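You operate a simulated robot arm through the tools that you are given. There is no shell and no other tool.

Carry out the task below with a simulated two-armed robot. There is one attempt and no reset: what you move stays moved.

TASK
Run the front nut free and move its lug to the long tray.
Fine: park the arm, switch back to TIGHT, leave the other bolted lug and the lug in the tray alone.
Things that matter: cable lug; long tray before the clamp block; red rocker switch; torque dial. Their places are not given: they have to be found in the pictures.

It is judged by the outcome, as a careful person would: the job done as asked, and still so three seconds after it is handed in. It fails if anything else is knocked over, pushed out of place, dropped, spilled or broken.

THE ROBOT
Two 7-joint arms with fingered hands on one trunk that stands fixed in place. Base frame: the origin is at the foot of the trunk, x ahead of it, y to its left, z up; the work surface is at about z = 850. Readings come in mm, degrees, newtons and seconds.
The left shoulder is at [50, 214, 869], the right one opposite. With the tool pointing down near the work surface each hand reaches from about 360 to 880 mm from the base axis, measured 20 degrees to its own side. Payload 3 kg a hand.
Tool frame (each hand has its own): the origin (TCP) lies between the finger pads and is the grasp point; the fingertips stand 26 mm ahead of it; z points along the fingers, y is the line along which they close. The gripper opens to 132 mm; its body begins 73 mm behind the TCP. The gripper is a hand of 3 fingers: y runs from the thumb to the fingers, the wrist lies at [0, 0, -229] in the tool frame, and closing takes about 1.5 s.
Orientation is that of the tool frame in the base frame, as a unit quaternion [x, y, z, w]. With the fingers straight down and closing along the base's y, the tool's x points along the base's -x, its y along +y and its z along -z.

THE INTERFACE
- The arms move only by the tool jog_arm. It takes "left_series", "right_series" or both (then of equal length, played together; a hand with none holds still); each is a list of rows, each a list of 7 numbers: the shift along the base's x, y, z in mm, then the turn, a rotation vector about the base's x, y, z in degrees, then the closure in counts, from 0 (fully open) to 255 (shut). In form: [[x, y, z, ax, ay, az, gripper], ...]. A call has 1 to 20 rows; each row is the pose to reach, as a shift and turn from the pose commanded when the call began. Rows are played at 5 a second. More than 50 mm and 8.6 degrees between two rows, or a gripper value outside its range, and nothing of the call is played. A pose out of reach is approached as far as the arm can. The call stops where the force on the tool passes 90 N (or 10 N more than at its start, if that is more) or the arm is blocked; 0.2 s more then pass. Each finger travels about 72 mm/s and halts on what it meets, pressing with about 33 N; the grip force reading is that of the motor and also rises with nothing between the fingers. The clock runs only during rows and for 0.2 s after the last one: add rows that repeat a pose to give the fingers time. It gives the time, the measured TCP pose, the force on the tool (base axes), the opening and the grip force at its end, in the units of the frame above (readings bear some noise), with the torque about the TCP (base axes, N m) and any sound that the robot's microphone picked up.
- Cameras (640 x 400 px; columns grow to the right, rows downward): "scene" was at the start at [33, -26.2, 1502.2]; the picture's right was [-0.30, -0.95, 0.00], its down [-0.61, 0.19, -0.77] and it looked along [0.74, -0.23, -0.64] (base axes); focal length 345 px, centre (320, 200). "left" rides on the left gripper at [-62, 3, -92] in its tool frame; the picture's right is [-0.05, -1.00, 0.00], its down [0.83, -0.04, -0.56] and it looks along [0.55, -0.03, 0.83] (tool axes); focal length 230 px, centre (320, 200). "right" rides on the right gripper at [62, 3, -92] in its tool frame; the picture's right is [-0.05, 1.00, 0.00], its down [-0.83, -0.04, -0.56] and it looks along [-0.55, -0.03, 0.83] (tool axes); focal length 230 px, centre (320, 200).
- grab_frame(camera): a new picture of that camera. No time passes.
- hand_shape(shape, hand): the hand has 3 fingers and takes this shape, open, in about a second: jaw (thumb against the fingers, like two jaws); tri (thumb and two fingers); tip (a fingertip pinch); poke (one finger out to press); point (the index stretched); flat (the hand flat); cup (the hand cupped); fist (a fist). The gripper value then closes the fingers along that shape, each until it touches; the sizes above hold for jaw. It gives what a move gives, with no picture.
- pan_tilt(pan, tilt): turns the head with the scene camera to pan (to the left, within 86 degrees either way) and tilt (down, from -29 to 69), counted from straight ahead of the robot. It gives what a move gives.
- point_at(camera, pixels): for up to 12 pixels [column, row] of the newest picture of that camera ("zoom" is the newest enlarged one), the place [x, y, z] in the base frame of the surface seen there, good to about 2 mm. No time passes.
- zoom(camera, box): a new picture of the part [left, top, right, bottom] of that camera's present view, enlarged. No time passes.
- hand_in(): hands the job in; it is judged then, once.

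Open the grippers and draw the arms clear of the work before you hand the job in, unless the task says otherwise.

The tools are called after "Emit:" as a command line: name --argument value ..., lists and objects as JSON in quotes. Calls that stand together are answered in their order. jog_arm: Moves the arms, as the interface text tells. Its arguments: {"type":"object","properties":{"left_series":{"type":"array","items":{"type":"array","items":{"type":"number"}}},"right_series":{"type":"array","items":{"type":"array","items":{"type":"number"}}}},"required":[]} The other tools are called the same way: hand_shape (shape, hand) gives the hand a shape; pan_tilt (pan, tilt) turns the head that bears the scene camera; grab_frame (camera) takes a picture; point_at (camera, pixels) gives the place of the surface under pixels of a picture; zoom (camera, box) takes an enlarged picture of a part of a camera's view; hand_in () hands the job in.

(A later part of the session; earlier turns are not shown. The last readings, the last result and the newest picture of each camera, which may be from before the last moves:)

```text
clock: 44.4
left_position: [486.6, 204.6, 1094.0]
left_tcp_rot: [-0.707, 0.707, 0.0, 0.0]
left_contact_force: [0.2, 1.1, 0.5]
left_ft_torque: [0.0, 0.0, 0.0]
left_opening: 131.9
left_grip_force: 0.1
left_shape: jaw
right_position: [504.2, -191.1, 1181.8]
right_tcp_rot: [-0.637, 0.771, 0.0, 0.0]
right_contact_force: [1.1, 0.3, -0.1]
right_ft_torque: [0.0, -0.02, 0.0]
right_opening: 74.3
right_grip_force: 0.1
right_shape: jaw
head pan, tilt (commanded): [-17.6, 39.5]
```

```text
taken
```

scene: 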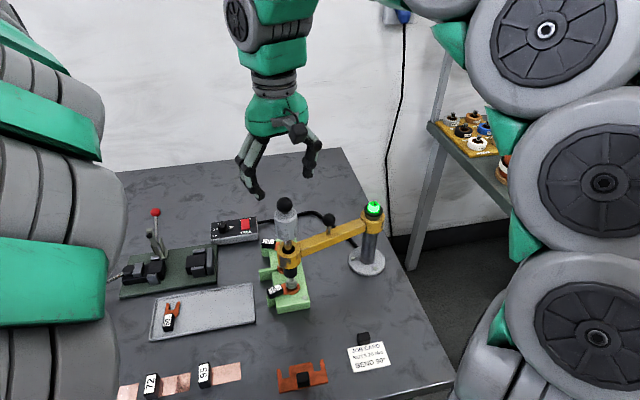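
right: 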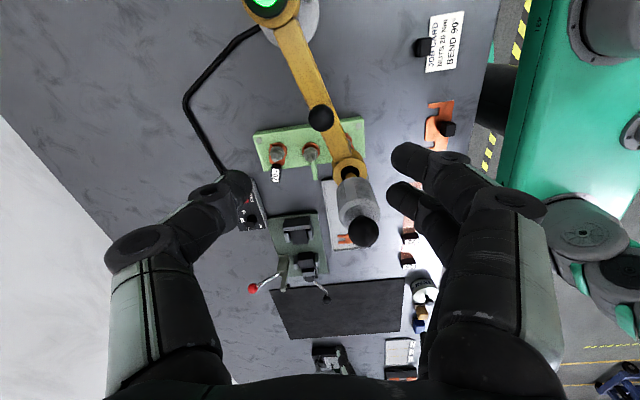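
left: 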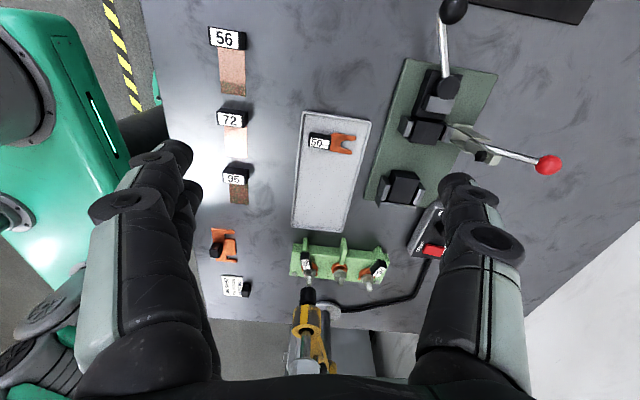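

The knob (321,118) is on the TCP axis. I descend and close on it again.

Emit:
jog_arm --right_series '[[0, 0, -35, 0, 0, 0, 110], [0, 0, -70, 0, 0, 0, 110], [0, 0, -105, 0, 0, 0, 110], [0, 0, -130, 0, 0, 0, 110], [0, 0, -142, 0, 0, 0, 110], [0, 0, -142, 0, 0, 0, 110], [0, 0, -142, 0, 0, 0, 160], [0, 0, -142, 0, 0, 0, 200], [0, 0, -142, 0, 0, 0, 230], [0, 0, -142, 0, 0, 0, 255], [0, 0, -142, 0, 0, 0, 255], [0, 0, -142, 0, 0, 0, 255]]'

Emit:
grab_frame --camera "right"

Emit:
zoom --camera "scene" --box '[245, 180, 395, 310]'

```text
clock: 47.0
left_position: [487.5, 205.7, 1093.7]
left_tcp_rot: [-0.707, 0.707, -0.001, 0.0]
left_contact_force: [0.3, 0.0, 0.4]
left_ft_torque: [0.03, 0.02, -0.01]
left_opening: 131.8
left_grip_force: 0.1
left_shape: jaw
right_position: [505.2, -191.6, 1039.9]
right_tcp_rot: [-0.637, 0.771, 0.001, 0.0]
right_contact_force: [2.2, -1.4, -19.0]
right_ft_torque: [-0.05, 0.03, 0.0]
right_opening: 0.1
right_grip_force: 33.1
right_shape: jaw
head pan, tilt (commanded): [-17.6, 39.5]
```

```text
taken
```

right: 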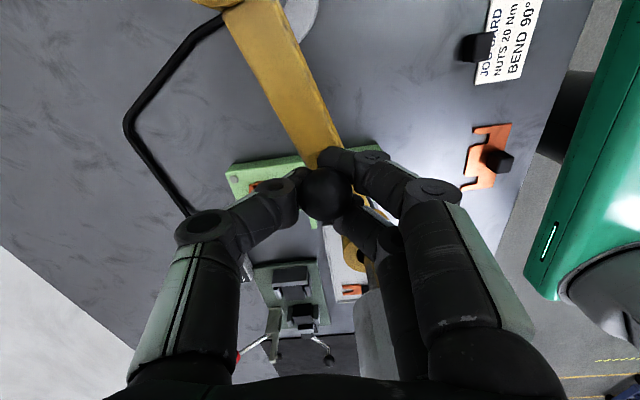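

```text
3.08 times, centred on (320, 245) of scene
```

zoom: 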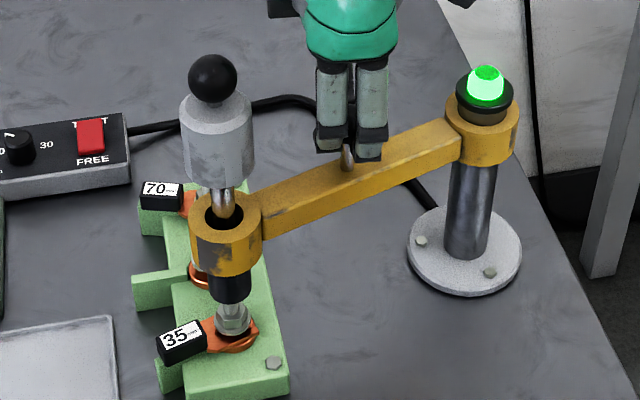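

Knob gripped. I swing the arm back along the arc (post refined to (524.5,-300.5)), stopping a few degrees short of park.

Emit:
jog_arm --right_series '[[5.8, 0.9, -1, 0, 0, -2.2, 255], [11.6, 1.4, -2, 0, 0, -4.4, 255], [23.2, 1.6, -2, 0, 0, -8.8, 255], [34.8, 0.7, -2, 0, 0, -13.2, 255], [46.2, -1.5, -2, 0, 0, -17.6, 255], [57.3, -4.9, -2, 0, 0, -22, 255], [68.0, -9.4, -2, 0, 0, -26.4, 255], [78.2, -15.0, -2, 0, 0, -30.8, 255], [87.7, -21.7, -2, 0, 0, -35.2, 255], [96.5, -29.3, -2, 0, 0, -39.6, 255], [104.4, -37.7, -2, 0, 0, -44, 255], [111.5, -47.0, -2, 0, 0, -48.4, 255], [111.5, -47.0, -2, 0, 0, -48.4, 255]]'

Emit:
grab_frame --camera "scene"

Emit:
grab_frame --camera "right"

```text
clock: 49.8
left_position: [486.0, 204.6, 1094.4]
left_tcp_rot: [-0.707, 0.707, -0.001, -0.001]
left_contact_force: [0.4, 0.4, 0.1]
left_ft_torque: [-0.01, 0.01, 0.01]
left_opening: 131.9
left_grip_force: 0.0
left_shape: jaw
right_position: [615.6, -237.4, 1038.5]
right_tcp_rot: [-0.266, 0.964, 0.0, 0.0]
right_contact_force: [-5.5, -0.5, -16.3]
right_ft_torque: [-0.11, 0.09, -0.2]
right_opening: 0.0
right_grip_force: 32.9
right_shape: jaw
head pan, tilt (commanded): [-17.6, 39.5]
```

```text
taken
```

scene: 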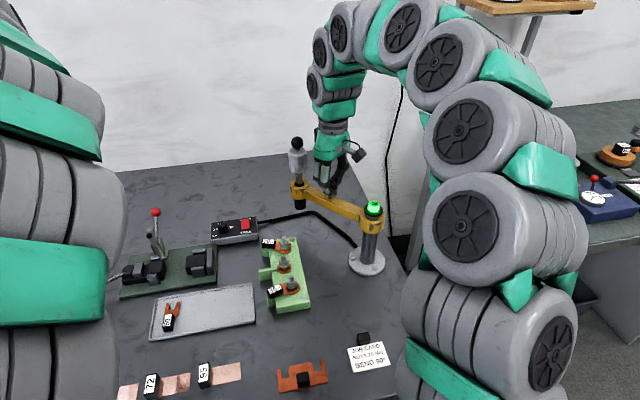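

```text
taken
```

right: 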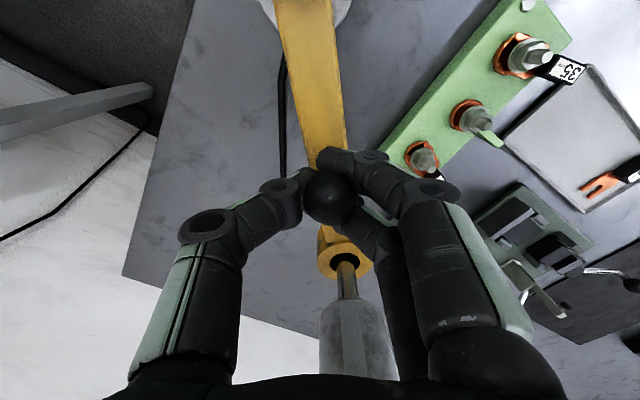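

The arm is a few degrees short of park (ball at (297,143), originally (308,136)). I swing the last 7° slowly.

Emit:
jog_arm --right_series '[[2.2, -3.4, 0, 0, 0, -1.5, 255], [4.2, -6.8, 0, 0, 0, -3, 255], [5.7, -9.4, 0, 0, 0, -4.2, 255], [7.0, -11.8, 0, 0, 0, -5, 255], [7.0, -11.8, 0, 0, 0, -5, 255]]'

Emit:
zoom --camera "scene" --box '[280, 120, 400, 280]'

Emit:
point_at --camera "scene" --pixels '[[308, 136], [309, 150], [309, 183], [310, 195], [345, 204]]'

```text
clock: 51.0
left_position: [488.1, 205.5, 1094.0]
left_tcp_rot: [0.708, -0.706, -0.001, 0.001]
left_contact_force: [-0.4, 0.0, 0.1]
left_ft_torque: [-0.03, -0.02, -0.02]
left_opening: 131.9
left_grip_force: 0.0
left_shape: jaw
right_position: [621.8, -249.5, 1037.6]
right_tcp_rot: [-0.223, 0.975, -0.001, 0.0]
right_contact_force: [1.7, 1.2, -11.9]
right_ft_torque: [-0.05, 0.02, -0.28]
right_opening: 0.0
right_grip_force: 33.0
right_shape: jaw
head pan, tilt (commanded): [-17.6, 39.5]
```

```text
2.50 times, centred on (340, 200) of scene
```

zoom: 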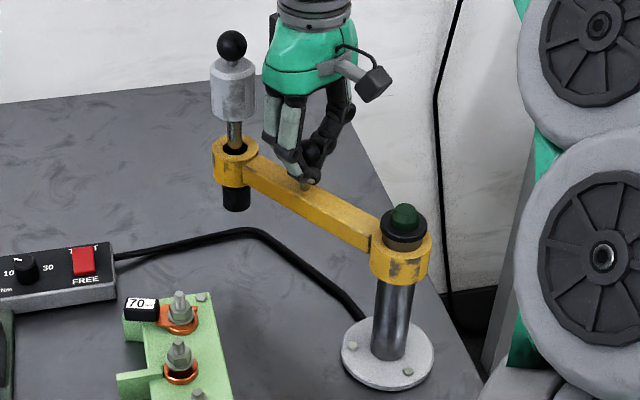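

```text
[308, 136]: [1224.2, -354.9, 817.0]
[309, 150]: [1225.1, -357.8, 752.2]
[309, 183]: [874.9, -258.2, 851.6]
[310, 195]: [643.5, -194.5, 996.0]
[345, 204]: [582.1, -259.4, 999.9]
```

The lamp went out, and the ball is at zoom (232,46) against (241,41) originally, so about 2.5° remain. I swing on by ~5 mm at the knob.

Emit:
jog_arm --right_series '[[0.8, -1.5, 0, 0, 0, -0.8, 255], [1.6, -3.0, 0, 0, 0, -1.6, 255], [2.4, -4.5, 0, 0, 0, -2.4, 255], [2.4, -4.5, 0, 0, 0, -2.4, 255]]'

Emit:
zoom --camera "scene" --box '[280, 120, 400, 280]'

```text
clock: 52.0
left_position: [486.8, 205.2, 1096.2]
left_tcp_rot: [0.707, -0.707, 0.0, 0.0]
left_contact_force: [0.2, -0.3, -0.3]
left_ft_torque: [0.0, -0.03, 0.01]
left_opening: 131.7
left_grip_force: 0.0
left_shape: jaw
right_position: [625.3, -254.3, 1037.4]
right_tcp_rot: [-0.201, 0.98, 0.0, -0.001]
right_contact_force: [4.1, 1.2, -13.4]
right_ft_torque: [-0.08, 0.02, -0.19]
right_opening: 0.0
right_grip_force: 32.8
right_shape: jaw
head pan, tilt (commanded): [-17.6, 39.5]
```

```text
2.50 times, centred on (340, 200) of scene
```

zoom: 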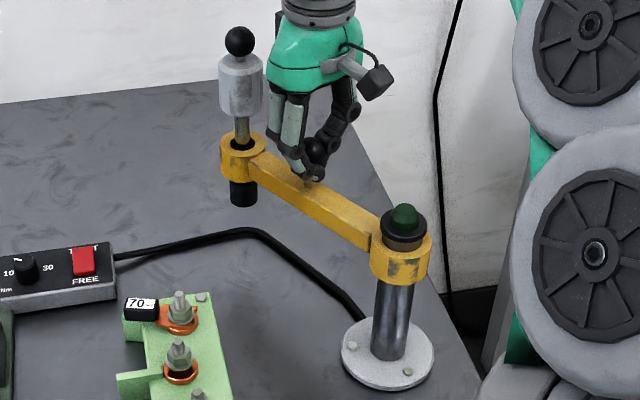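

The spindle is back at its original picture position (240,41 vs 241,41). I nudge half a millimetre, release the knob and rise.

Emit:
jog_arm --right_series '[[0.3, -0.6, 0, 0, 0, 0, 255], [0.3, -0.6, 0, 0, 0, 0, 220], [0.3, -0.6, 0, 0, 0, 0, 180], [0.3, -0.6, 0, 0, 0, 0, 140], [0.3, -0.6, 0, 0, 0, 0, 110], [0.3, -0.6, 0, 0, 0, 0, 110], [0.3, -0.6, 40, 0, 0, 0, 110], [0.3, -0.6, 80, 0, 0, 0, 110], [0.3, -0.6, 115, 0, 0, 0, 110], [0.3, -0.6, 115, 0, 0, 0, 110]]'

Emit:
zoom --camera "scene" --box '[280, 120, 400, 280]'

Emit:
grab_frame --camera "right"

```text
clock: 54.2
left_position: [487.5, 204.9, 1094.9]
left_tcp_rot: [-0.707, 0.707, 0.0, 0.0]
left_contact_force: [-0.9, -0.1, -0.4]
left_ft_torque: [-0.03, 0.0, 0.0]
left_opening: 131.8
left_grip_force: 0.1
left_shape: jaw
right_position: [626.9, -255.5, 1152.8]
right_tcp_rot: [-0.203, 0.979, 0.0, -0.001]
right_contact_force: [-0.1, 0.4, -0.1]
right_ft_torque: [0.0, 0.05, -0.01]
right_opening: 74.3
right_grip_force: 0.1
right_shape: jaw
head pan, tilt (commanded): [-17.6, 39.5]
```

```text
2.50 times, centred on (340, 200) of scene
```

zoom: 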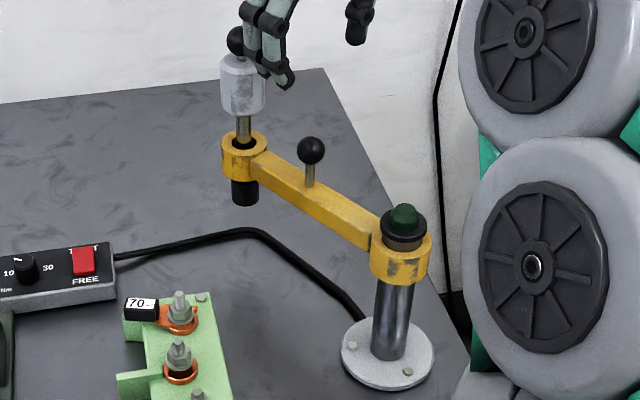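

```text
taken
```

right: 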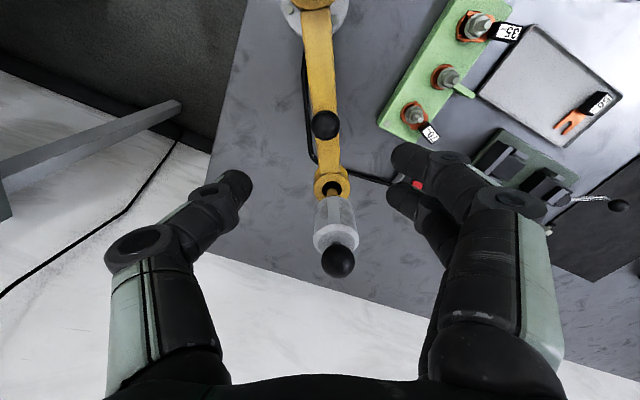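

The swing arm is parked as before (ring (243,155), knob (311,150)). Now I move the right hand away and toward the switch, then shape it to poke.

Emit:
jog_arm --right_series '[[-35, 5, 20, 0, 0, -3.3, 110], [-75, 10, 35, 0, 0, -6.6, 110], [-110, 20, 40, 0, 0, -9.9, 110], [-130, 55, 40, 0, 0, -13.2, 110], [-140, 95, 30, 0, 0, -16.5, 110], [-140, 135, 10, 0, 0, -19.8, 110], [-130, 170, -20, 0, 0, -23.1, 110], [-110, 195, -50, 0, 0, -26.4, 110], [-80, 210, -75, 0, 0, -29.7, 110], [-45, 212, -93, 0, 0, -33, 110], [-45, 212, -93, 0, 0, -33, 110]]'

Emit:
hand_shape --hand "right" --shape "poke"

Emit:
grab_frame --camera "scene"

```text
clock: 56.6
left_position: [486.3, 204.0, 1093.8]
left_tcp_rot: [0.707, -0.707, 0.0, 0.0]
left_contact_force: [0.1, -0.7, -0.3]
left_ft_torque: [0.03, -0.03, -0.01]
left_opening: 132.0
left_grip_force: 0.0
left_shape: jaw
right_position: [580.1, -42.8, 1058.5]
right_tcp_rot: [0.085, 0.996, 0.0, 0.0]
right_contact_force: [0.0, -0.1, 0.0]
right_ft_torque: [0.01, 0.02, 0.0]
right_opening: 74.4
right_grip_force: 0.2
right_shape: jaw
head pan, tilt (commanded): [-17.6, 39.5]
```

```text
clock: 57.5
left_position: [485.8, 204.4, 1095.3]
left_tcp_rot: [0.708, -0.707, 0.0, 0.0]
left_contact_force: [-0.5, 0.1, 0.9]
left_ft_torque: [0.01, 0.02, -0.02]
left_opening: 131.7
left_grip_force: 0.0
left_shape: jaw
right_position: [579.1, -42.8, 1058.8]
right_tcp_rot: [0.084, 0.996, 0.0, 0.0]
right_contact_force: [0.2, -0.3, 0.3]
right_ft_torque: [0.04, -0.03, -0.01]
right_opening: 0.0
right_grip_force: 0.0
right_shape: poke
head pan, tilt (commanded): [-17.6, 39.5]
```

```text
taken
```

scene: 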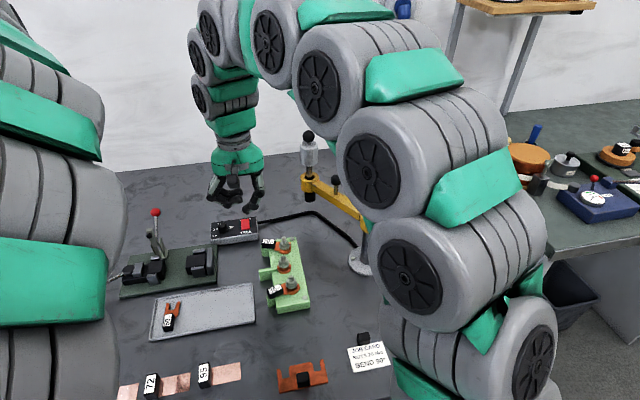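

I move over the TIGHT end of the rocker (x≈724) and lower to ~40 mm above it.

Emit:
jog_arm --right_series '[[45, 0, -10, 0, 0, 0, 0], [90, 0, -25, 0, 0, 0, 0], [130, 0, -45, 0, 0, 0, 0], [144, 0, -80, 0, 0, 0, 0], [144, 0, -115, 0, 0, 0, 0], [144, 0, -115, 0, 0, 0, 0]]'

Emit:
zoom --camera "scene" --box '[215, 190, 275, 245]'

Emit:
point_at --camera "zoom" --pixels '[[330, 150], [340, 130], [320, 140], [300, 190], [330, 200], [320, 240]]'

```text
clock: 58.9
left_position: [486.3, 205.8, 1094.6]
left_tcp_rot: [0.707, -0.707, 0.0, -0.001]
left_contact_force: [-0.3, 0.5, 0.3]
left_ft_torque: [-0.02, 0.01, -0.01]
left_opening: 132.0
left_grip_force: 0.0
left_shape: jaw
right_position: [724.9, -41.8, 946.6]
right_tcp_rot: [0.084, 0.996, -0.001, 0.001]
right_contact_force: [-0.5, 0.9, 0.9]
right_ft_torque: [-0.01, 0.02, -0.02]
right_opening: 0.2
right_grip_force: 0.1
right_shape: poke
head pan, tilt (commanded): [-17.6, 39.5]
```

```text
7.27 times, centred on (245, 218) of scene
```

zoom: 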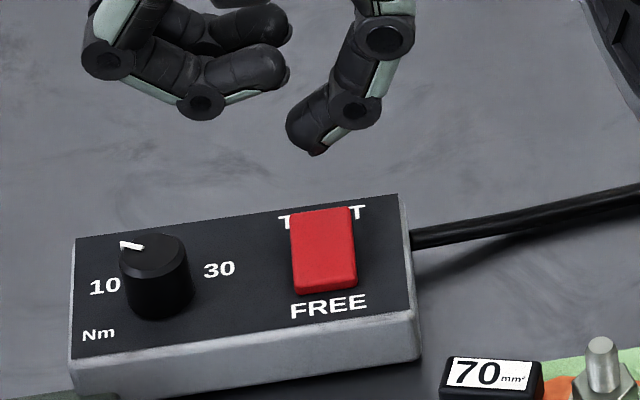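

```text
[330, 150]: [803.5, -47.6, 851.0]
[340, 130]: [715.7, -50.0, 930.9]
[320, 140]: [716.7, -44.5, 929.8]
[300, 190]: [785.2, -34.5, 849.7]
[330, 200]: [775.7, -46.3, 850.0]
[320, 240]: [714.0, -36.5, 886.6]
```

The tip is above the TIGHT end. I press down gently in small steps.

Emit:
jog_arm --right_series '[[0, 1, -18, 0, 0, 0, 0], [0, 1, -29, 0, 0, 0, 0], [0, 1, -34, 0, 0, 0, 0], [0, 1, -37, 0, 0, 0, 0], [0, 1, -40, 0, 0, 0, 0]]'

Emit:
zoom --camera "scene" --box '[215, 190, 275, 245]'

```text
clock: 60.1
left_position: [486.9, 203.4, 1094.7]
left_tcp_rot: [-0.707, 0.707, 0.0, -0.001]
left_contact_force: [-0.6, 0.1, -0.5]
left_ft_torque: [0.01, -0.02, 0.01]
left_opening: 131.8
left_grip_force: 0.1
left_shape: jaw
right_position: [724.9, -44.6, 906.7]
right_tcp_rot: [0.087, 0.996, 0.0, 0.003]
right_contact_force: [4.9, -14.1, 38.9]
right_ft_torque: [-0.01, 0.06, 0.03]
right_opening: 0.1
right_grip_force: 0.0
right_shape: poke
head pan, tilt (commanded): [-17.6, 39.5]
```

```text
7.27 times, centred on (245, 218) of scene
```

zoom: 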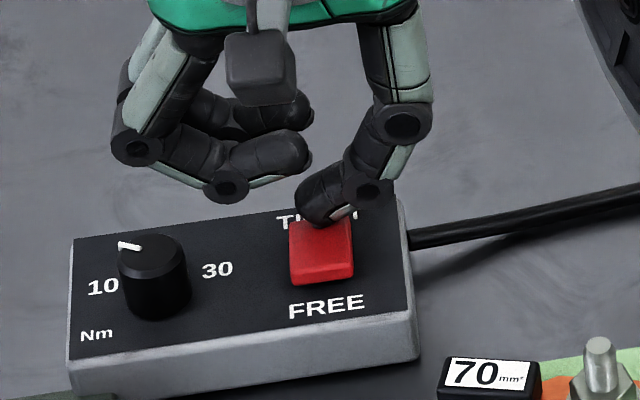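

The rocker's FREE edge rose. I lift off and verify the tilt.

Emit:
jog_arm --right_series '[[0, 0, 20, 0, 0, 0, 0], [0, 0, 50, 0, 0, 0, 0], [-20, 0, 85, 0, 0, 0, 0], [-60, 0, 110, 0, 0, 0, 0], [-100, 0, 130, 0, 0, 0, 0], [-140, 0, 150, 0, 0, 0, 0], [-140, 0, 150, 0, 0, 0, 0]]'

Emit:
zoom --camera "scene" --box '[230, 212, 262, 240]'

Emit:
point_at --camera "zoom" --pixels '[[312, 118], [312, 150], [312, 180], [312, 205], [315, 230], [320, 262]]'

```text
clock: 61.7
left_position: [486.2, 205.2, 1093.9]
left_tcp_rot: [-0.707, 0.707, 0.0, 0.0]
left_contact_force: [0.5, 0.8, 0.0]
left_ft_torque: [0.0, 0.02, -0.01]
left_opening: 131.9
left_grip_force: 0.0
left_shape: jaw
right_position: [580.5, -42.5, 1058.8]
right_tcp_rot: [0.084, 0.996, 0.001, 0.0]
right_contact_force: [-0.5, -1.1, 0.3]
right_ft_torque: [-0.02, -0.01, 0.0]
right_opening: 0.2
right_grip_force: 0.0
right_shape: poke
head pan, tilt (commanded): [-17.6, 39.5]
```

```text
14.29 times, centred on (246, 226) of scene
```

zoom: 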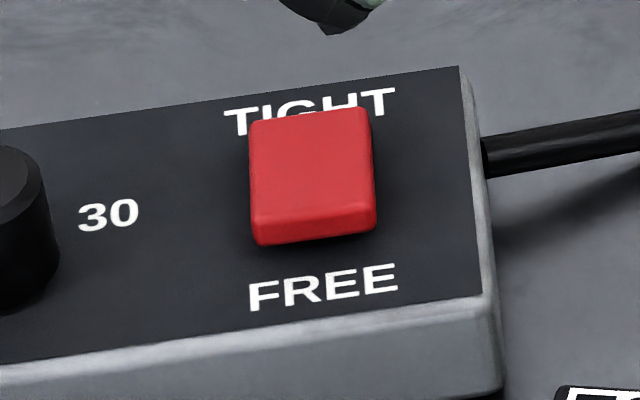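

```text
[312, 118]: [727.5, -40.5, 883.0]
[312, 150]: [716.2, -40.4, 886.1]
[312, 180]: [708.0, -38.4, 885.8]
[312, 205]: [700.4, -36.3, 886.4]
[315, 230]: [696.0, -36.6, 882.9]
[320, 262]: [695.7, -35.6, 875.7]
```

The switch picture matches the original: back in TIGHT. Next the lug; the left hand already closes along x, so I try its "tip" pinch shape and look at it, while moving the right hand back out of the way.

Emit:
jog_arm --right_series '[[-40, -15, 30, 0, 0, 0, 0], [-80, -45, 50, 0, 0, 0, 0], [-110, -80, 70, 0, 0, 0, 0], [-130, -120, 90, 0, 0, 0, 0], [-150, -160, 110, 0, 0, 0, 0], [-170, -195, 135, 0, 0, 0, 0], [-190, -230, 160, 0, 0, 0, 0], [-205, -260, 190, 0, 0, 0, 0], [-205, -260, 190, 0, 0, 0, 0]]'

Emit:
hand_shape --hand "left" --shape "tip"

Emit:
grab_frame --camera "left"

Emit:
grab_frame --camera "scene"

```text
refused: row 1 steps farther than a row can; nothing moved
```

```text
clock: 62.6
left_position: [487.7, 205.6, 1093.7]
left_tcp_rot: [0.708, -0.706, 0.0, 0.001]
left_contact_force: [0.3, 0.3, -0.7]
left_ft_torque: [-0.04, -0.01, -0.03]
left_opening: 131.7
left_grip_force: 0.0
left_shape: tip
right_position: [580.8, -42.7, 1058.2]
right_tcp_rot: [0.084, 0.996, 0.0, 0.001]
right_contact_force: [-0.3, 0.5, 0.3]
right_ft_torque: [0.02, -0.01, 0.02]
right_opening: 0.1
right_grip_force: 0.1
right_shape: poke
head pan, tilt (commanded): [-17.6, 39.5]
```

```text
taken
```

left: 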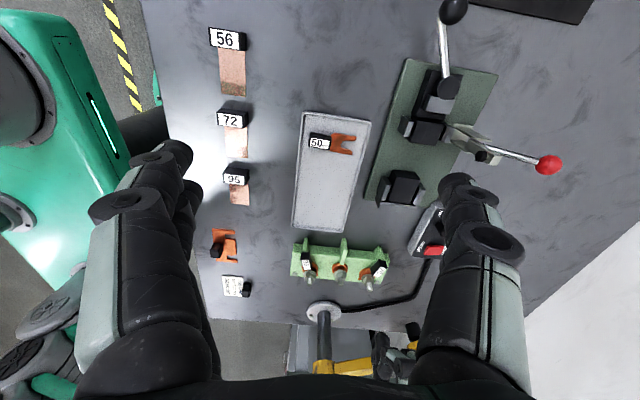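

```text
taken
```

scene: 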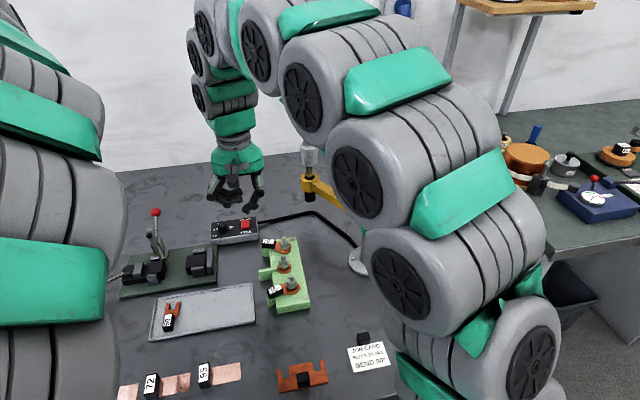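

The right move was refused for a too-large row; I redo it with smaller rows, and meanwhile close the left "tip" shape partly to see how the fingertips meet.

Emit:
jog_arm --right_series '[[-30, -10, 20, 0, 0, 0, 0], [-60, -30, 40, 0, 0, 0, 0], [-90, -55, 60, 0, 0, 0, 0], [-115, -85, 80, 0, 0, 0, 0], [-135, -118, 100, 0, 0, 0, 0], [-155, -150, 120, 0, 0, 0, 0], [-175, -180, 140, 0, 0, 0, 0], [-190, -212, 160, 0, 0, 0, 0], [-200, -240, 185, 0, 0, 0, 0], [-200, -260, 200, 0, 0, 0, 0]]' --left_series '[[0, 0, 0, 0, 0, 1.2, 30], [0, 0, 0, 0, 0, 2.4, 60], [0, 0, 0, 0, 0, 3.6, 90], [0, 0, 0, 0, 0, 4.8, 120], [0, 0, 0, 0, 0, 6.0, 150], [0, 0, 0, 0, 0, 7.2, 180], [0, 0, 0, 0, 0, 8.4, 190], [0, 0, 0, 0, 0, 9.6, 200], [0, 0, 0, 0, 0, 10.8, 200], [0, 0, 0, 0, 0, 11.7, 200]]'

Emit:
grab_frame --camera "left"

Emit:
grab_frame --camera "scene"

```text
clock: 64.8
left_position: [487.4, 204.7, 1095.4]
left_tcp_rot: [0.776, -0.63, 0.0, 0.0]
left_contact_force: [0.2, -0.2, 1.0]
left_ft_torque: [-0.02, 0.0, -0.02]
left_opening: 28.9
left_grip_force: 0.0
left_shape: tip
right_position: [384.3, -301.8, 1255.0]
right_tcp_rot: [0.085, 0.996, 0.0, 0.001]
right_contact_force: [0.4, 0.3, -0.2]
right_ft_torque: [-0.01, -0.02, 0.03]
right_opening: 0.0
right_grip_force: 0.2
right_shape: poke
head pan, tilt (commanded): [-17.6, 39.5]
```

```text
taken
```

left: 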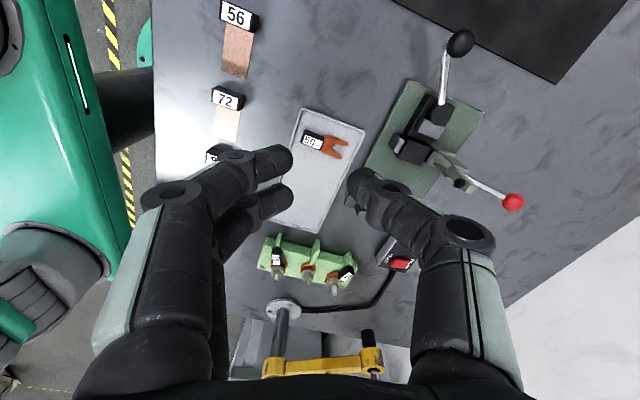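

```text
taken
```

scene: 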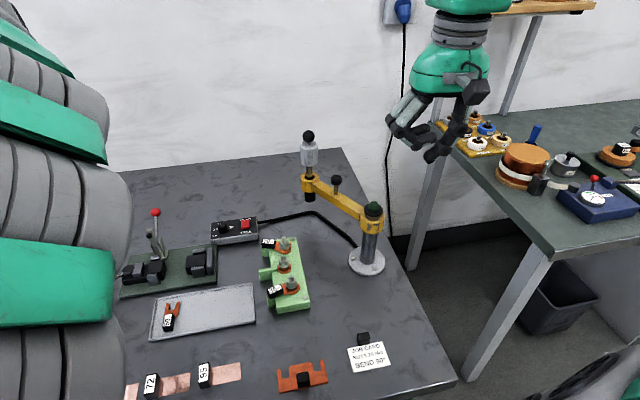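

The driver is parked and the right hand is clear. I measure the left fingertips of the "tip" pinch from its own camera.

Emit:
point_at --camera "left" --pixels '[[285, 160], [278, 160], [285, 200], [362, 185], [355, 178], [370, 190], [250, 165], [395, 200]]'

Emit:
zoom --camera "left" --box '[240, 220, 400, 320]'

Emit:
zoom --camera "scene" --box '[250, 225, 320, 320]'

```text
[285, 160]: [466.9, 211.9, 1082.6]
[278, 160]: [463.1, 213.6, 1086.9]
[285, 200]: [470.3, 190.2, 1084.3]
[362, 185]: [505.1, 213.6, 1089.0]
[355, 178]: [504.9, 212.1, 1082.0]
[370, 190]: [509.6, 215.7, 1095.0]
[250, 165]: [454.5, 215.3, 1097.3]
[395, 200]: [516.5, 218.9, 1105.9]
```

```text
4.00 times, centred on (320, 270) of left
```

zoom: 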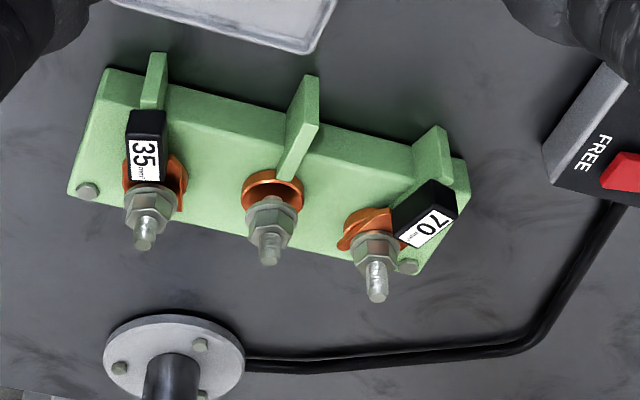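

```text
4.21 times, centred on (285, 272) of scene
```

zoom: 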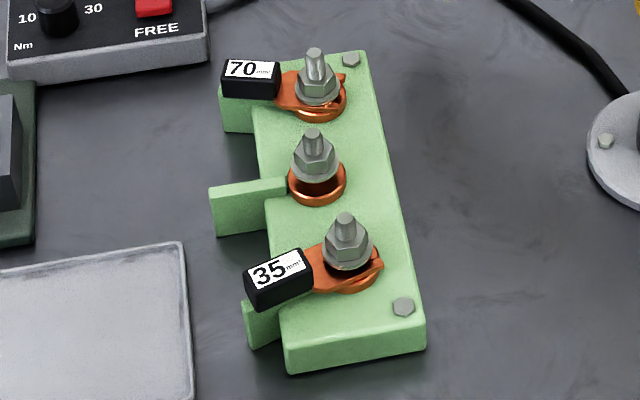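

I measure the tab, block edge and the loosened nut in the left camera zoom to plan the pinch on the "35" sleeve.

Emit:
zoom --camera "left" --box '[250, 225, 310, 290]'

Emit:
point_at --camera "zoom" --pixels '[[320, 100], [300, 100], [340, 100], [330, 60], [300, 190], [345, 190], [290, 300], [350, 300], [320, 250], [240, 120], [400, 140], [330, 380]]'

```text
6.15 times, centred on (280, 258) of left
```

zoom: 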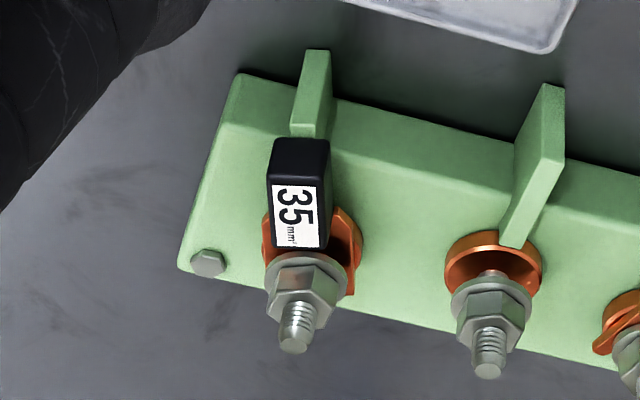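

```text
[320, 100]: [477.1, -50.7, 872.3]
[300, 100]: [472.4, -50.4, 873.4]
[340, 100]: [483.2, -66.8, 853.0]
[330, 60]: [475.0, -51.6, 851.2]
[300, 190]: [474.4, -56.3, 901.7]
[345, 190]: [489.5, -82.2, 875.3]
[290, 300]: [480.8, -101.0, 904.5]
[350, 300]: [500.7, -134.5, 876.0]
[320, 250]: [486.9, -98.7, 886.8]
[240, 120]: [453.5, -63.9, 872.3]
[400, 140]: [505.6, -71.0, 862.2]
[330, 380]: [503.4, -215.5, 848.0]
```

The sleeve (x 466–482, y -84…-55, z 885–902) rests over a narrow tab, so the fingers can pass on both sides. I switch the left hand to jaw, and bring it above the sleeve part-closed.

Emit:
hand_shape --hand "left" --shape "jaw"

Emit:
jog_arm --left_series '[[0, -35, 0, 0, 0, 0, 40], [-1, -70, 0, 0, 0, 0, 80], [-3, -105, 0, 0, 0, 0, 120], [-5, -140, 0, 0, 0, 0, 150], [-7, -175, -10, 0, 0, 0, 160], [-9, -210, -25, 0, 0, 0, 165], [-10, -245, -45, 0, 0, 0, 165], [-10, -270, -75, 0, 0, 0, 165], [-10, -271, -100, 0, 0, 0, 165], [-10, -271, -100, 0, 0, 0, 165]]'

Emit:
grab_frame --camera "left"

Emit:
grab_frame --camera "scene"

```text
clock: 65.7
left_position: [487.0, 205.1, 1096.4]
left_tcp_rot: [0.776, -0.631, 0.0, 0.0]
left_contact_force: [-0.3, 0.3, 0.2]
left_ft_torque: [-0.01, -0.01, -0.01]
left_opening: 132.1
left_grip_force: 0.0
left_shape: jaw
right_position: [384.7, -301.1, 1254.9]
right_tcp_rot: [0.085, 0.996, 0.001, -0.001]
right_contact_force: [-0.1, 0.5, -0.7]
right_ft_torque: [-0.02, -0.01, -0.02]
right_opening: 0.1
right_grip_force: 0.0
right_shape: poke
head pan, tilt (commanded): [-17.6, 39.5]
```

```text
clock: 67.9
left_position: [444.9, 39.9, 973.9]
left_tcp_rot: [0.765, -0.644, 0.015, 0.009]
left_contact_force: [0.3, -0.3, -0.5]
left_ft_torque: [-0.04, 0.0, -0.01]
left_opening: 46.8
left_grip_force: 0.2
left_shape: jaw
left hand out of reach, approached as far as the arm can: row 4, 5, 6, 7, 8, 9, 10
right_position: [383.6, -301.2, 1253.7]
right_tcp_rot: [0.085, 0.996, 0.0, 0.0]
right_contact_force: [0.5, -0.5, -0.1]
right_ft_torque: [0.03, 0.01, 0.0]
right_opening: 0.1
right_grip_force: 0.0
right_shape: poke
head pan, tilt (commanded): [-17.6, 39.5]
```

```text
taken
```

left: 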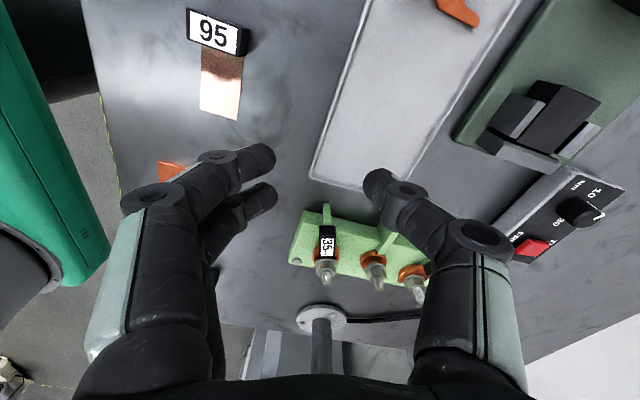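

```text
taken
```

scene: 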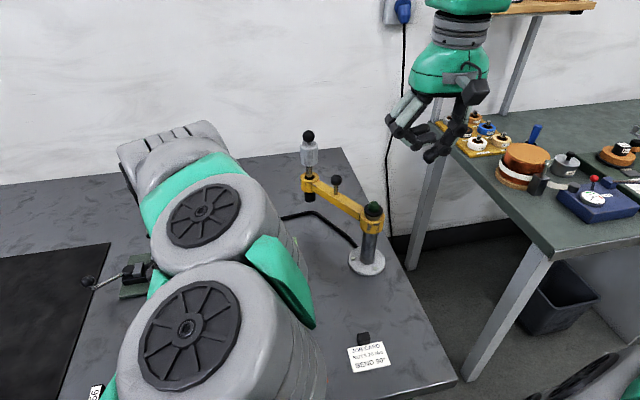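

The left hand cannot reach across with this yaw (stopped at (445,40,974), no contact). I bring it back to the left and up, out of the way, and will use the right hand for the lug.

Emit:
jog_arm --left_series '[[0, 10, 20, 0, 0, 0, 150], [0, 40, 45, 0, 0, 0, 120], [0, 75, 70, 0, 0, 0, 90], [0, 110, 90, 0, 0, 0, 60], [0, 145, 110, 0, 0, 0, 30], [0, 180, 130, 0, 0, 0, 0], [0, 215, 150, 0, 0, 0, 0], [0, 250, 170, 0, 0, 0, 0], [-10, 280, 190, 0, 0, 0, 0], [-20, 310, 210, 0, 0, 0, 0], [-30, 330, 230, 0, 0, 0, 0], [-30, 330, 230, 0, 0, 0, 0]]'

Emit:
grab_frame --camera "scene"

```text
clock: 70.5
left_position: [420.2, 369.3, 1204.7]
left_tcp_rot: [0.764, -0.645, 0.015, 0.009]
left_contact_force: [0.5, 0.5, -0.1]
left_ft_torque: [0.0, -0.01, 0.02]
left_opening: 132.0
left_grip_force: 0.1
left_shape: jaw
right_position: [384.5, -301.8, 1253.2]
right_tcp_rot: [0.084, 0.996, 0.0, 0.0]
right_contact_force: [0.4, 0.4, 0.3]
right_ft_torque: [0.0, -0.01, -0.02]
right_opening: 0.3
right_grip_force: 0.0
right_shape: poke
head pan, tilt (commanded): [-17.6, 39.5]
```

```text
taken
```

scene: 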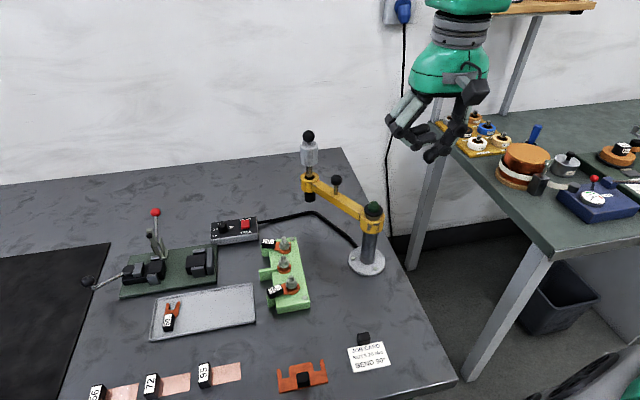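

All is undisturbed. I shape the right hand to jaw and bring it above the "35" sleeve, turning it +111° so the fingers close across the sleeve.

Emit:
hand_shape --hand "right" --shape "jaw"

Emit:
jog_arm --right_series '[[6.6, 16.8, -10.9, 0, 0, 7.93, 15], [13.2, 33.6, -21.9, 0, 0, 15.86, 30], [19.8, 50.4, -32.8, 0, 0, 23.8, 50], [26.4, 67.1, -43.7, 0, 0, 31.7, 70], [33, 83.9, -54.6, 0, 0, 39.6, 90], [39.6, 100.7, -65.6, 0, 0, 47.6, 110], [46.3, 117.5, -76.5, 0, 0, 55.5, 130], [52.9, 134.3, -87.4, 0, 0, 63.4, 150], [59.5, 151.1, -98.4, 0, 0, 71.4, 160], [66.1, 167.9, -109.3, 0, 0, 79.3, 165], [72.7, 184.6, -120.2, 0, 0, 87.2, 165], [79.3, 201.4, -131.1, 0, 0, 95.1, 165], [85.9, 218.2, -142.1, 0, 0, 103.1, 165], [92.5, 235, -153, 0, 0, 111, 165], [92.5, 235, -153, 0, 0, 111, 165]]'

Emit:
grab_frame --camera "right"

Emit:
grab_frame --camera "scene"

```text
clock: 71.4
left_position: [419.0, 369.2, 1203.9]
left_tcp_rot: [0.764, -0.644, 0.015, 0.009]
left_contact_force: [-0.1, -0.2, -0.5]
left_ft_torque: [0.0, -0.02, 0.01]
left_opening: 132.0
left_grip_force: 0.0
left_shape: jaw
right_position: [384.3, -301.1, 1253.8]
right_tcp_rot: [0.084, 0.996, -0.001, 0.0]
right_contact_force: [0.0, -0.8, 0.1]
right_ft_torque: [0.03, -0.02, -0.02]
right_opening: 132.0
right_grip_force: 0.0
right_shape: jaw
head pan, tilt (commanded): [-17.6, 39.5]
```

```text
clock: 74.6
left_position: [419.7, 368.2, 1203.6]
left_tcp_rot: [0.764, -0.645, 0.015, 0.01]
left_contact_force: [-0.5, 0.2, 0.0]
left_ft_torque: [0.03, 0.0, 0.03]
left_opening: 132.0
left_grip_force: 0.1
left_shape: jaw
right_position: [475.0, -66.9, 1101.5]
right_tcp_rot: [0.773, -0.634, -0.001, 0.0]
right_contact_force: [0.7, 0.3, -0.6]
right_ft_torque: [0.01, 0.02, 0.01]
right_opening: 47.0
right_grip_force: 0.1
right_shape: jaw
head pan, tilt (commanded): [-17.6, 39.5]
```

```text
taken
```

right: 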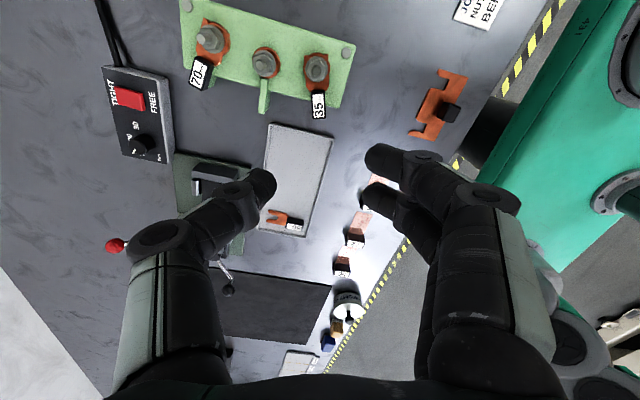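

```text
taken
```

scene: 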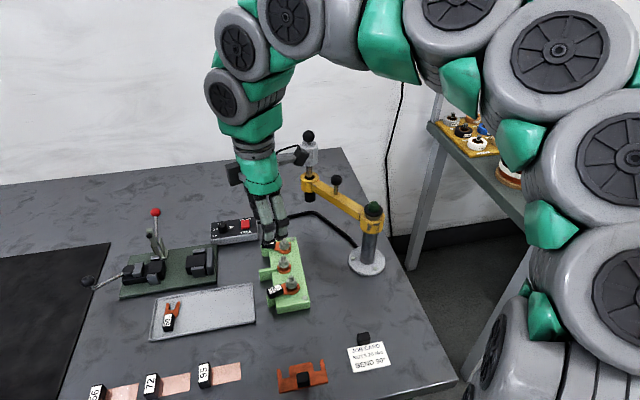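

Reach is fine: the sleeve (319,104) is right below the TCP axis. I zoom for its exact edges and direction.

Emit:
zoom --camera "right" --box '[290, 45, 350, 125]'

Emit:
point_at --camera "zoom" --pixels '[[285, 265], [360, 265], [285, 355], [355, 355], [320, 310], [320, 250], [310, 160], [300, 110], [355, 90], [320, 375]]'

```text
5.00 times, centred on (320, 85) of right
```

zoom: 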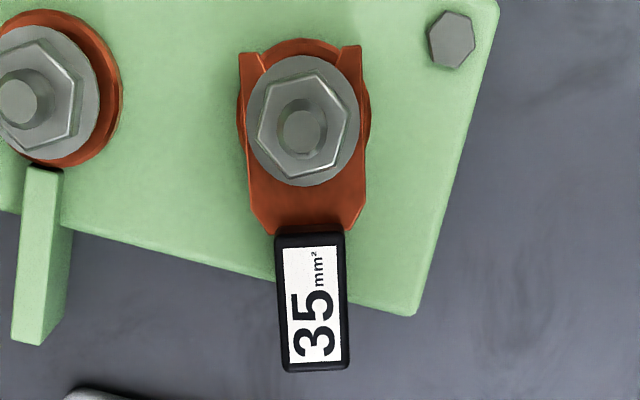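

```text
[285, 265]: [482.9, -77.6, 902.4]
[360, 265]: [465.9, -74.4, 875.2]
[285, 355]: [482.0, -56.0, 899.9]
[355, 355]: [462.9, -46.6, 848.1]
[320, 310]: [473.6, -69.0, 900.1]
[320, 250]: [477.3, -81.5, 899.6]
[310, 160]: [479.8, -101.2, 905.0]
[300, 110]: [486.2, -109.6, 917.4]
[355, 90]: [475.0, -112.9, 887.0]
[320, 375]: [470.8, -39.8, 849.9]
```

The sleeve axis needs about +2.5° more turn and +2 mm in x. I correct and descend to z≈935 for another look.

Emit:
jog_arm --right_series '[[1, 1, -40, 0, 0, 1.2, 165], [2, 2.5, -80, 0, 0, 2.5, 165], [2, 2.5, -120, 0, 0, 2.5, 165], [2, 2.5, -150, 0, 0, 2.5, 165], [2, 2.5, -166, 0, 0, 2.5, 165], [2, 2.5, -166, 0, 0, 2.5, 165]]'

Emit:
grab_frame --camera "right"

Emit:
zoom --camera "scene" --box '[230, 210, 340, 320]'

```text
clock: 76.0
left_position: [419.3, 369.3, 1202.7]
left_tcp_rot: [0.764, -0.645, 0.015, 0.009]
left_contact_force: [-0.2, 0.2, -0.2]
left_ft_torque: [-0.02, -0.02, 0.0]
left_opening: 132.1
left_grip_force: 0.0
left_shape: jaw
right_position: [476.8, -66.4, 936.5]
right_tcp_rot: [0.787, -0.617, 0.001, 0.0]
right_contact_force: [0.2, 0.0, -0.5]
right_ft_torque: [0.01, -0.01, 0.0]
right_opening: 46.8
right_grip_force: 0.0
right_shape: jaw
head pan, tilt (commanded): [-17.6, 39.5]
```

```text
taken
```

right: 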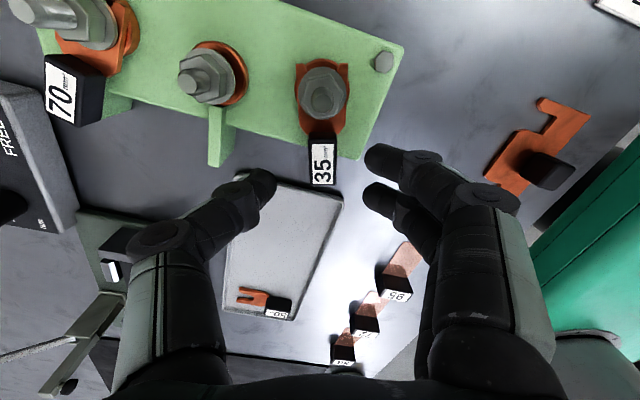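

```text
3.64 times, centred on (285, 265) of scene
```

zoom: 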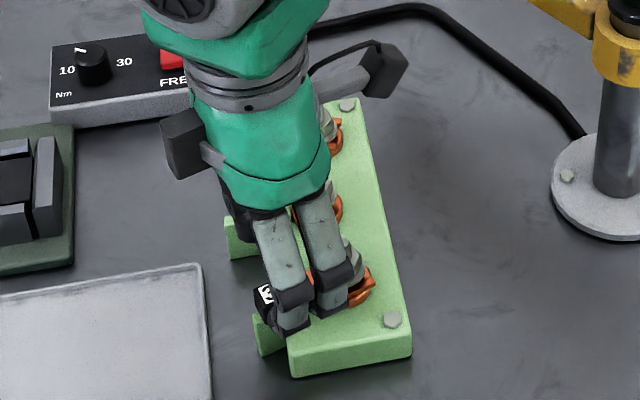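

The sleeve (322,160) is centred between the fingers. I descend to z≈910 so the fingertips flank it just above the block top.

Emit:
jog_arm --right_series '[[0, 1, -10, 0, 0, 0, 165], [0, 1, -20, 0, 0, 0, 165], [0, 1, -26.5, 0, 0, 0, 165], [0, 1, -26.5, 0, 0, 0, 165]]'

Emit:
grab_frame --camera "right"

Emit:
zoom --camera "scene" --box '[230, 230, 330, 320]'

```text
clock: 77.0
left_position: [419.0, 369.3, 1204.3]
left_tcp_rot: [0.764, -0.645, 0.014, 0.01]
left_contact_force: [0.5, 0.1, 0.2]
left_ft_torque: [-0.02, 0.01, 0.0]
left_opening: 132.1
left_grip_force: 0.0
left_shape: jaw
right_position: [478.3, -63.6, 910.7]
right_tcp_rot: [0.787, -0.617, -0.001, 0.0]
right_contact_force: [-0.7, 0.5, -0.3]
right_ft_torque: [0.01, 0.03, 0.01]
right_opening: 46.4
right_grip_force: 0.1
right_shape: jaw
head pan, tilt (commanded): [-17.6, 39.5]
```

```text
taken
```

right: 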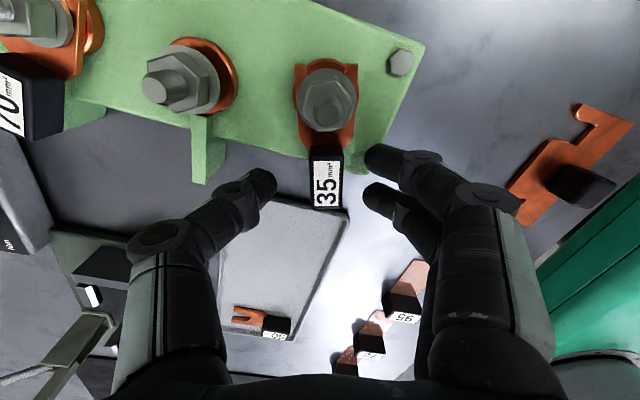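

```text
4.44 times, centred on (280, 275) of scene
```

zoom: 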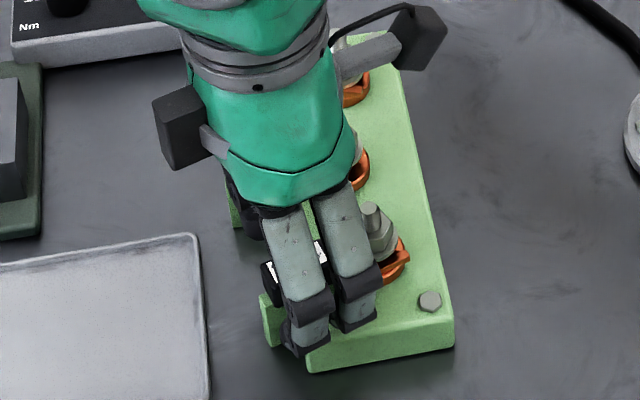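

The sleeve centre is about 3 mm toward -x and a few mm toward the nut. I check fingertip heights before the final adjust.

Emit:
point_at --camera "right" --pixels '[[372, 150], [370, 160], [368, 190], [372, 198], [268, 178], [272, 186], [327, 165], [318, 200], [338, 205], [312, 160], [342, 160]]'

Emit:
point_at --camera "zoom" --pixels '[[312, 350], [355, 325], [300, 330], [345, 310], [285, 300], [330, 335]]'

```text
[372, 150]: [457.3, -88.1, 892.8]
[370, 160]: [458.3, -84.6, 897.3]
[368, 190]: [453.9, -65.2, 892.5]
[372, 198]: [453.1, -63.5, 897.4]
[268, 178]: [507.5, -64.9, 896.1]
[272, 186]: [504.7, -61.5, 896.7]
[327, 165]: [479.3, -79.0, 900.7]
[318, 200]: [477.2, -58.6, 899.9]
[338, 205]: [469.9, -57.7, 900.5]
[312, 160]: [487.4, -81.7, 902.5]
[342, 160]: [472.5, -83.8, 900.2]
```

```text
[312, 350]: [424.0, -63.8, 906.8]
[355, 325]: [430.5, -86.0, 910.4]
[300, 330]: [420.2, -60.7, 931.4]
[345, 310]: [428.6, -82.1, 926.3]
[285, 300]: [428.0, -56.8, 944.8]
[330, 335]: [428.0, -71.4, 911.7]
```

Fingertips are placed well; I shift (-2.3,-2,-2) and close on the sleeve.

Emit:
jog_arm --right_series '[[-2.3, -2, -1, 0, 0, 0, 165], [-2.3, -2, -2, 0, 0, 0, 185], [-2.3, -2, -2, 0, 0, 0, 205], [-2.3, -2, -2, 0, 0, 0, 225], [-2.3, -2, -2, 0, 0, 0, 245], [-2.3, -2, -2, 0, 0, 0, 255], [-2.3, -2, -2, 0, 0, 0, 255], [-2.3, -2, -2, 0, 0, 0, 255]]'

Emit:
grab_frame --camera "right"

Emit:
zoom --camera "scene" --box '[230, 230, 330, 320]'

```text
clock: 78.8
left_position: [419.6, 369.0, 1203.1]
left_tcp_rot: [0.764, -0.645, 0.015, 0.009]
left_contact_force: [0.9, -0.3, -0.4]
left_ft_torque: [0.03, -0.02, 0.02]
left_opening: 131.8
left_grip_force: 0.0
left_shape: jaw
right_position: [475.0, -65.2, 909.4]
right_tcp_rot: [0.787, -0.617, 0.0, 0.0]
right_contact_force: [-2.5, 1.2, 1.6]
right_ft_torque: [-0.03, 0.07, -0.05]
right_opening: 12.7
right_grip_force: 32.6
right_shape: jaw
head pan, tilt (commanded): [-17.6, 39.5]
```

```text
taken
```

right: 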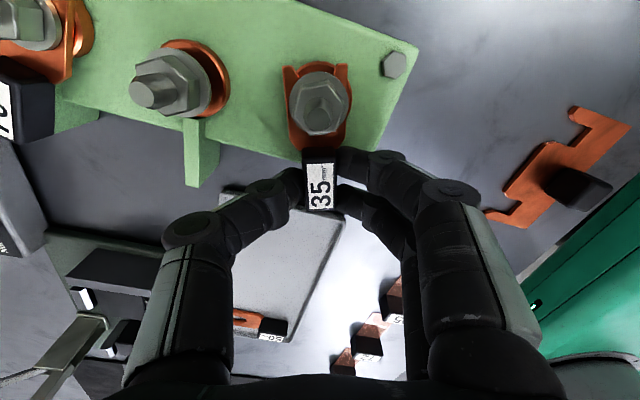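

```text
4.44 times, centred on (280, 275) of scene
```

zoom: 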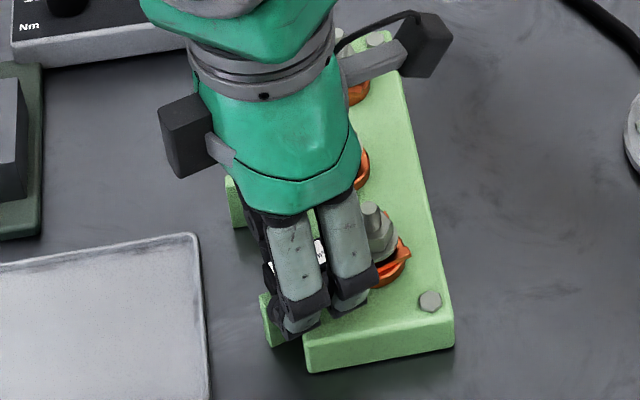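

Gripped (opening 12.7, sleeve centred). I lift 1 mm and draw the lug straight out along its axis, slowly.

Emit:
jog_arm --right_series '[[0, 0, 1, 0, 0, 0, 255], [-0.7, 3, 1, 0, 0, 0, 255], [-1.7, 7, 1, 0, 0, 0, 255], [-2.9, 12, 1, 0, 0, 0, 255], [-4.2, 17, 1, 0, 0, 0, 255], [-5.4, 22, 1, 0, 0, 0, 255], [-5.4, 22, 1, 0, 0, 0, 255]]'

Emit:
grab_frame --camera "right"

Emit:
zoom --camera "scene" --box '[230, 230, 330, 320]'

```text
clock: 80.4
left_position: [419.9, 369.1, 1204.8]
left_tcp_rot: [0.764, -0.645, 0.015, 0.01]
left_contact_force: [0.2, -0.1, 0.0]
left_ft_torque: [0.01, 0.0, 0.02]
left_opening: 132.0
left_grip_force: 0.0
left_shape: jaw
right_position: [471.3, -43.5, 908.8]
right_tcp_rot: [0.788, -0.616, 0.001, 0.0]
right_contact_force: [0.1, -0.7, -0.3]
right_ft_torque: [-0.05, 0.03, 0.02]
right_opening: 13.0
right_grip_force: 32.9
right_shape: jaw
head pan, tilt (commanded): [-17.6, 39.5]
```

```text
taken
```

right: 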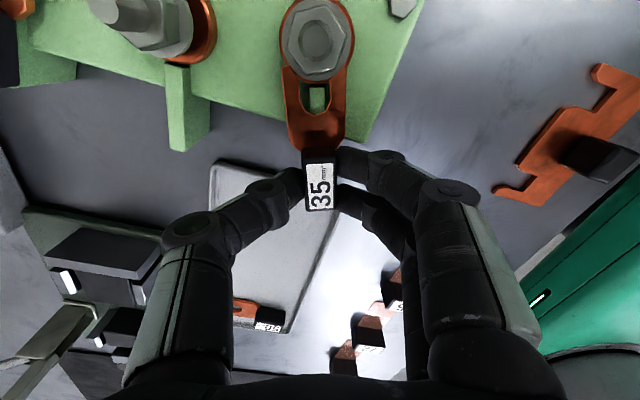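

```text
4.44 times, centred on (280, 275) of scene
```

zoom: 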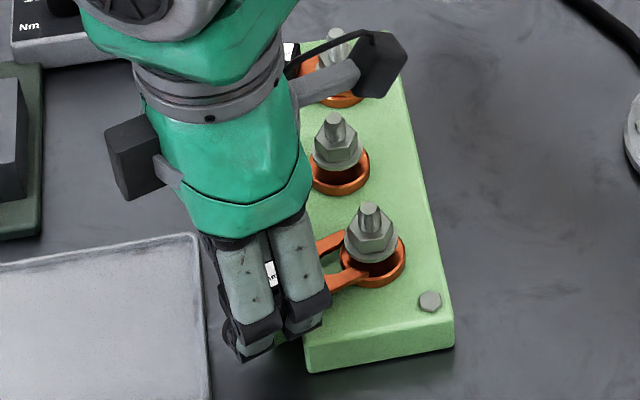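

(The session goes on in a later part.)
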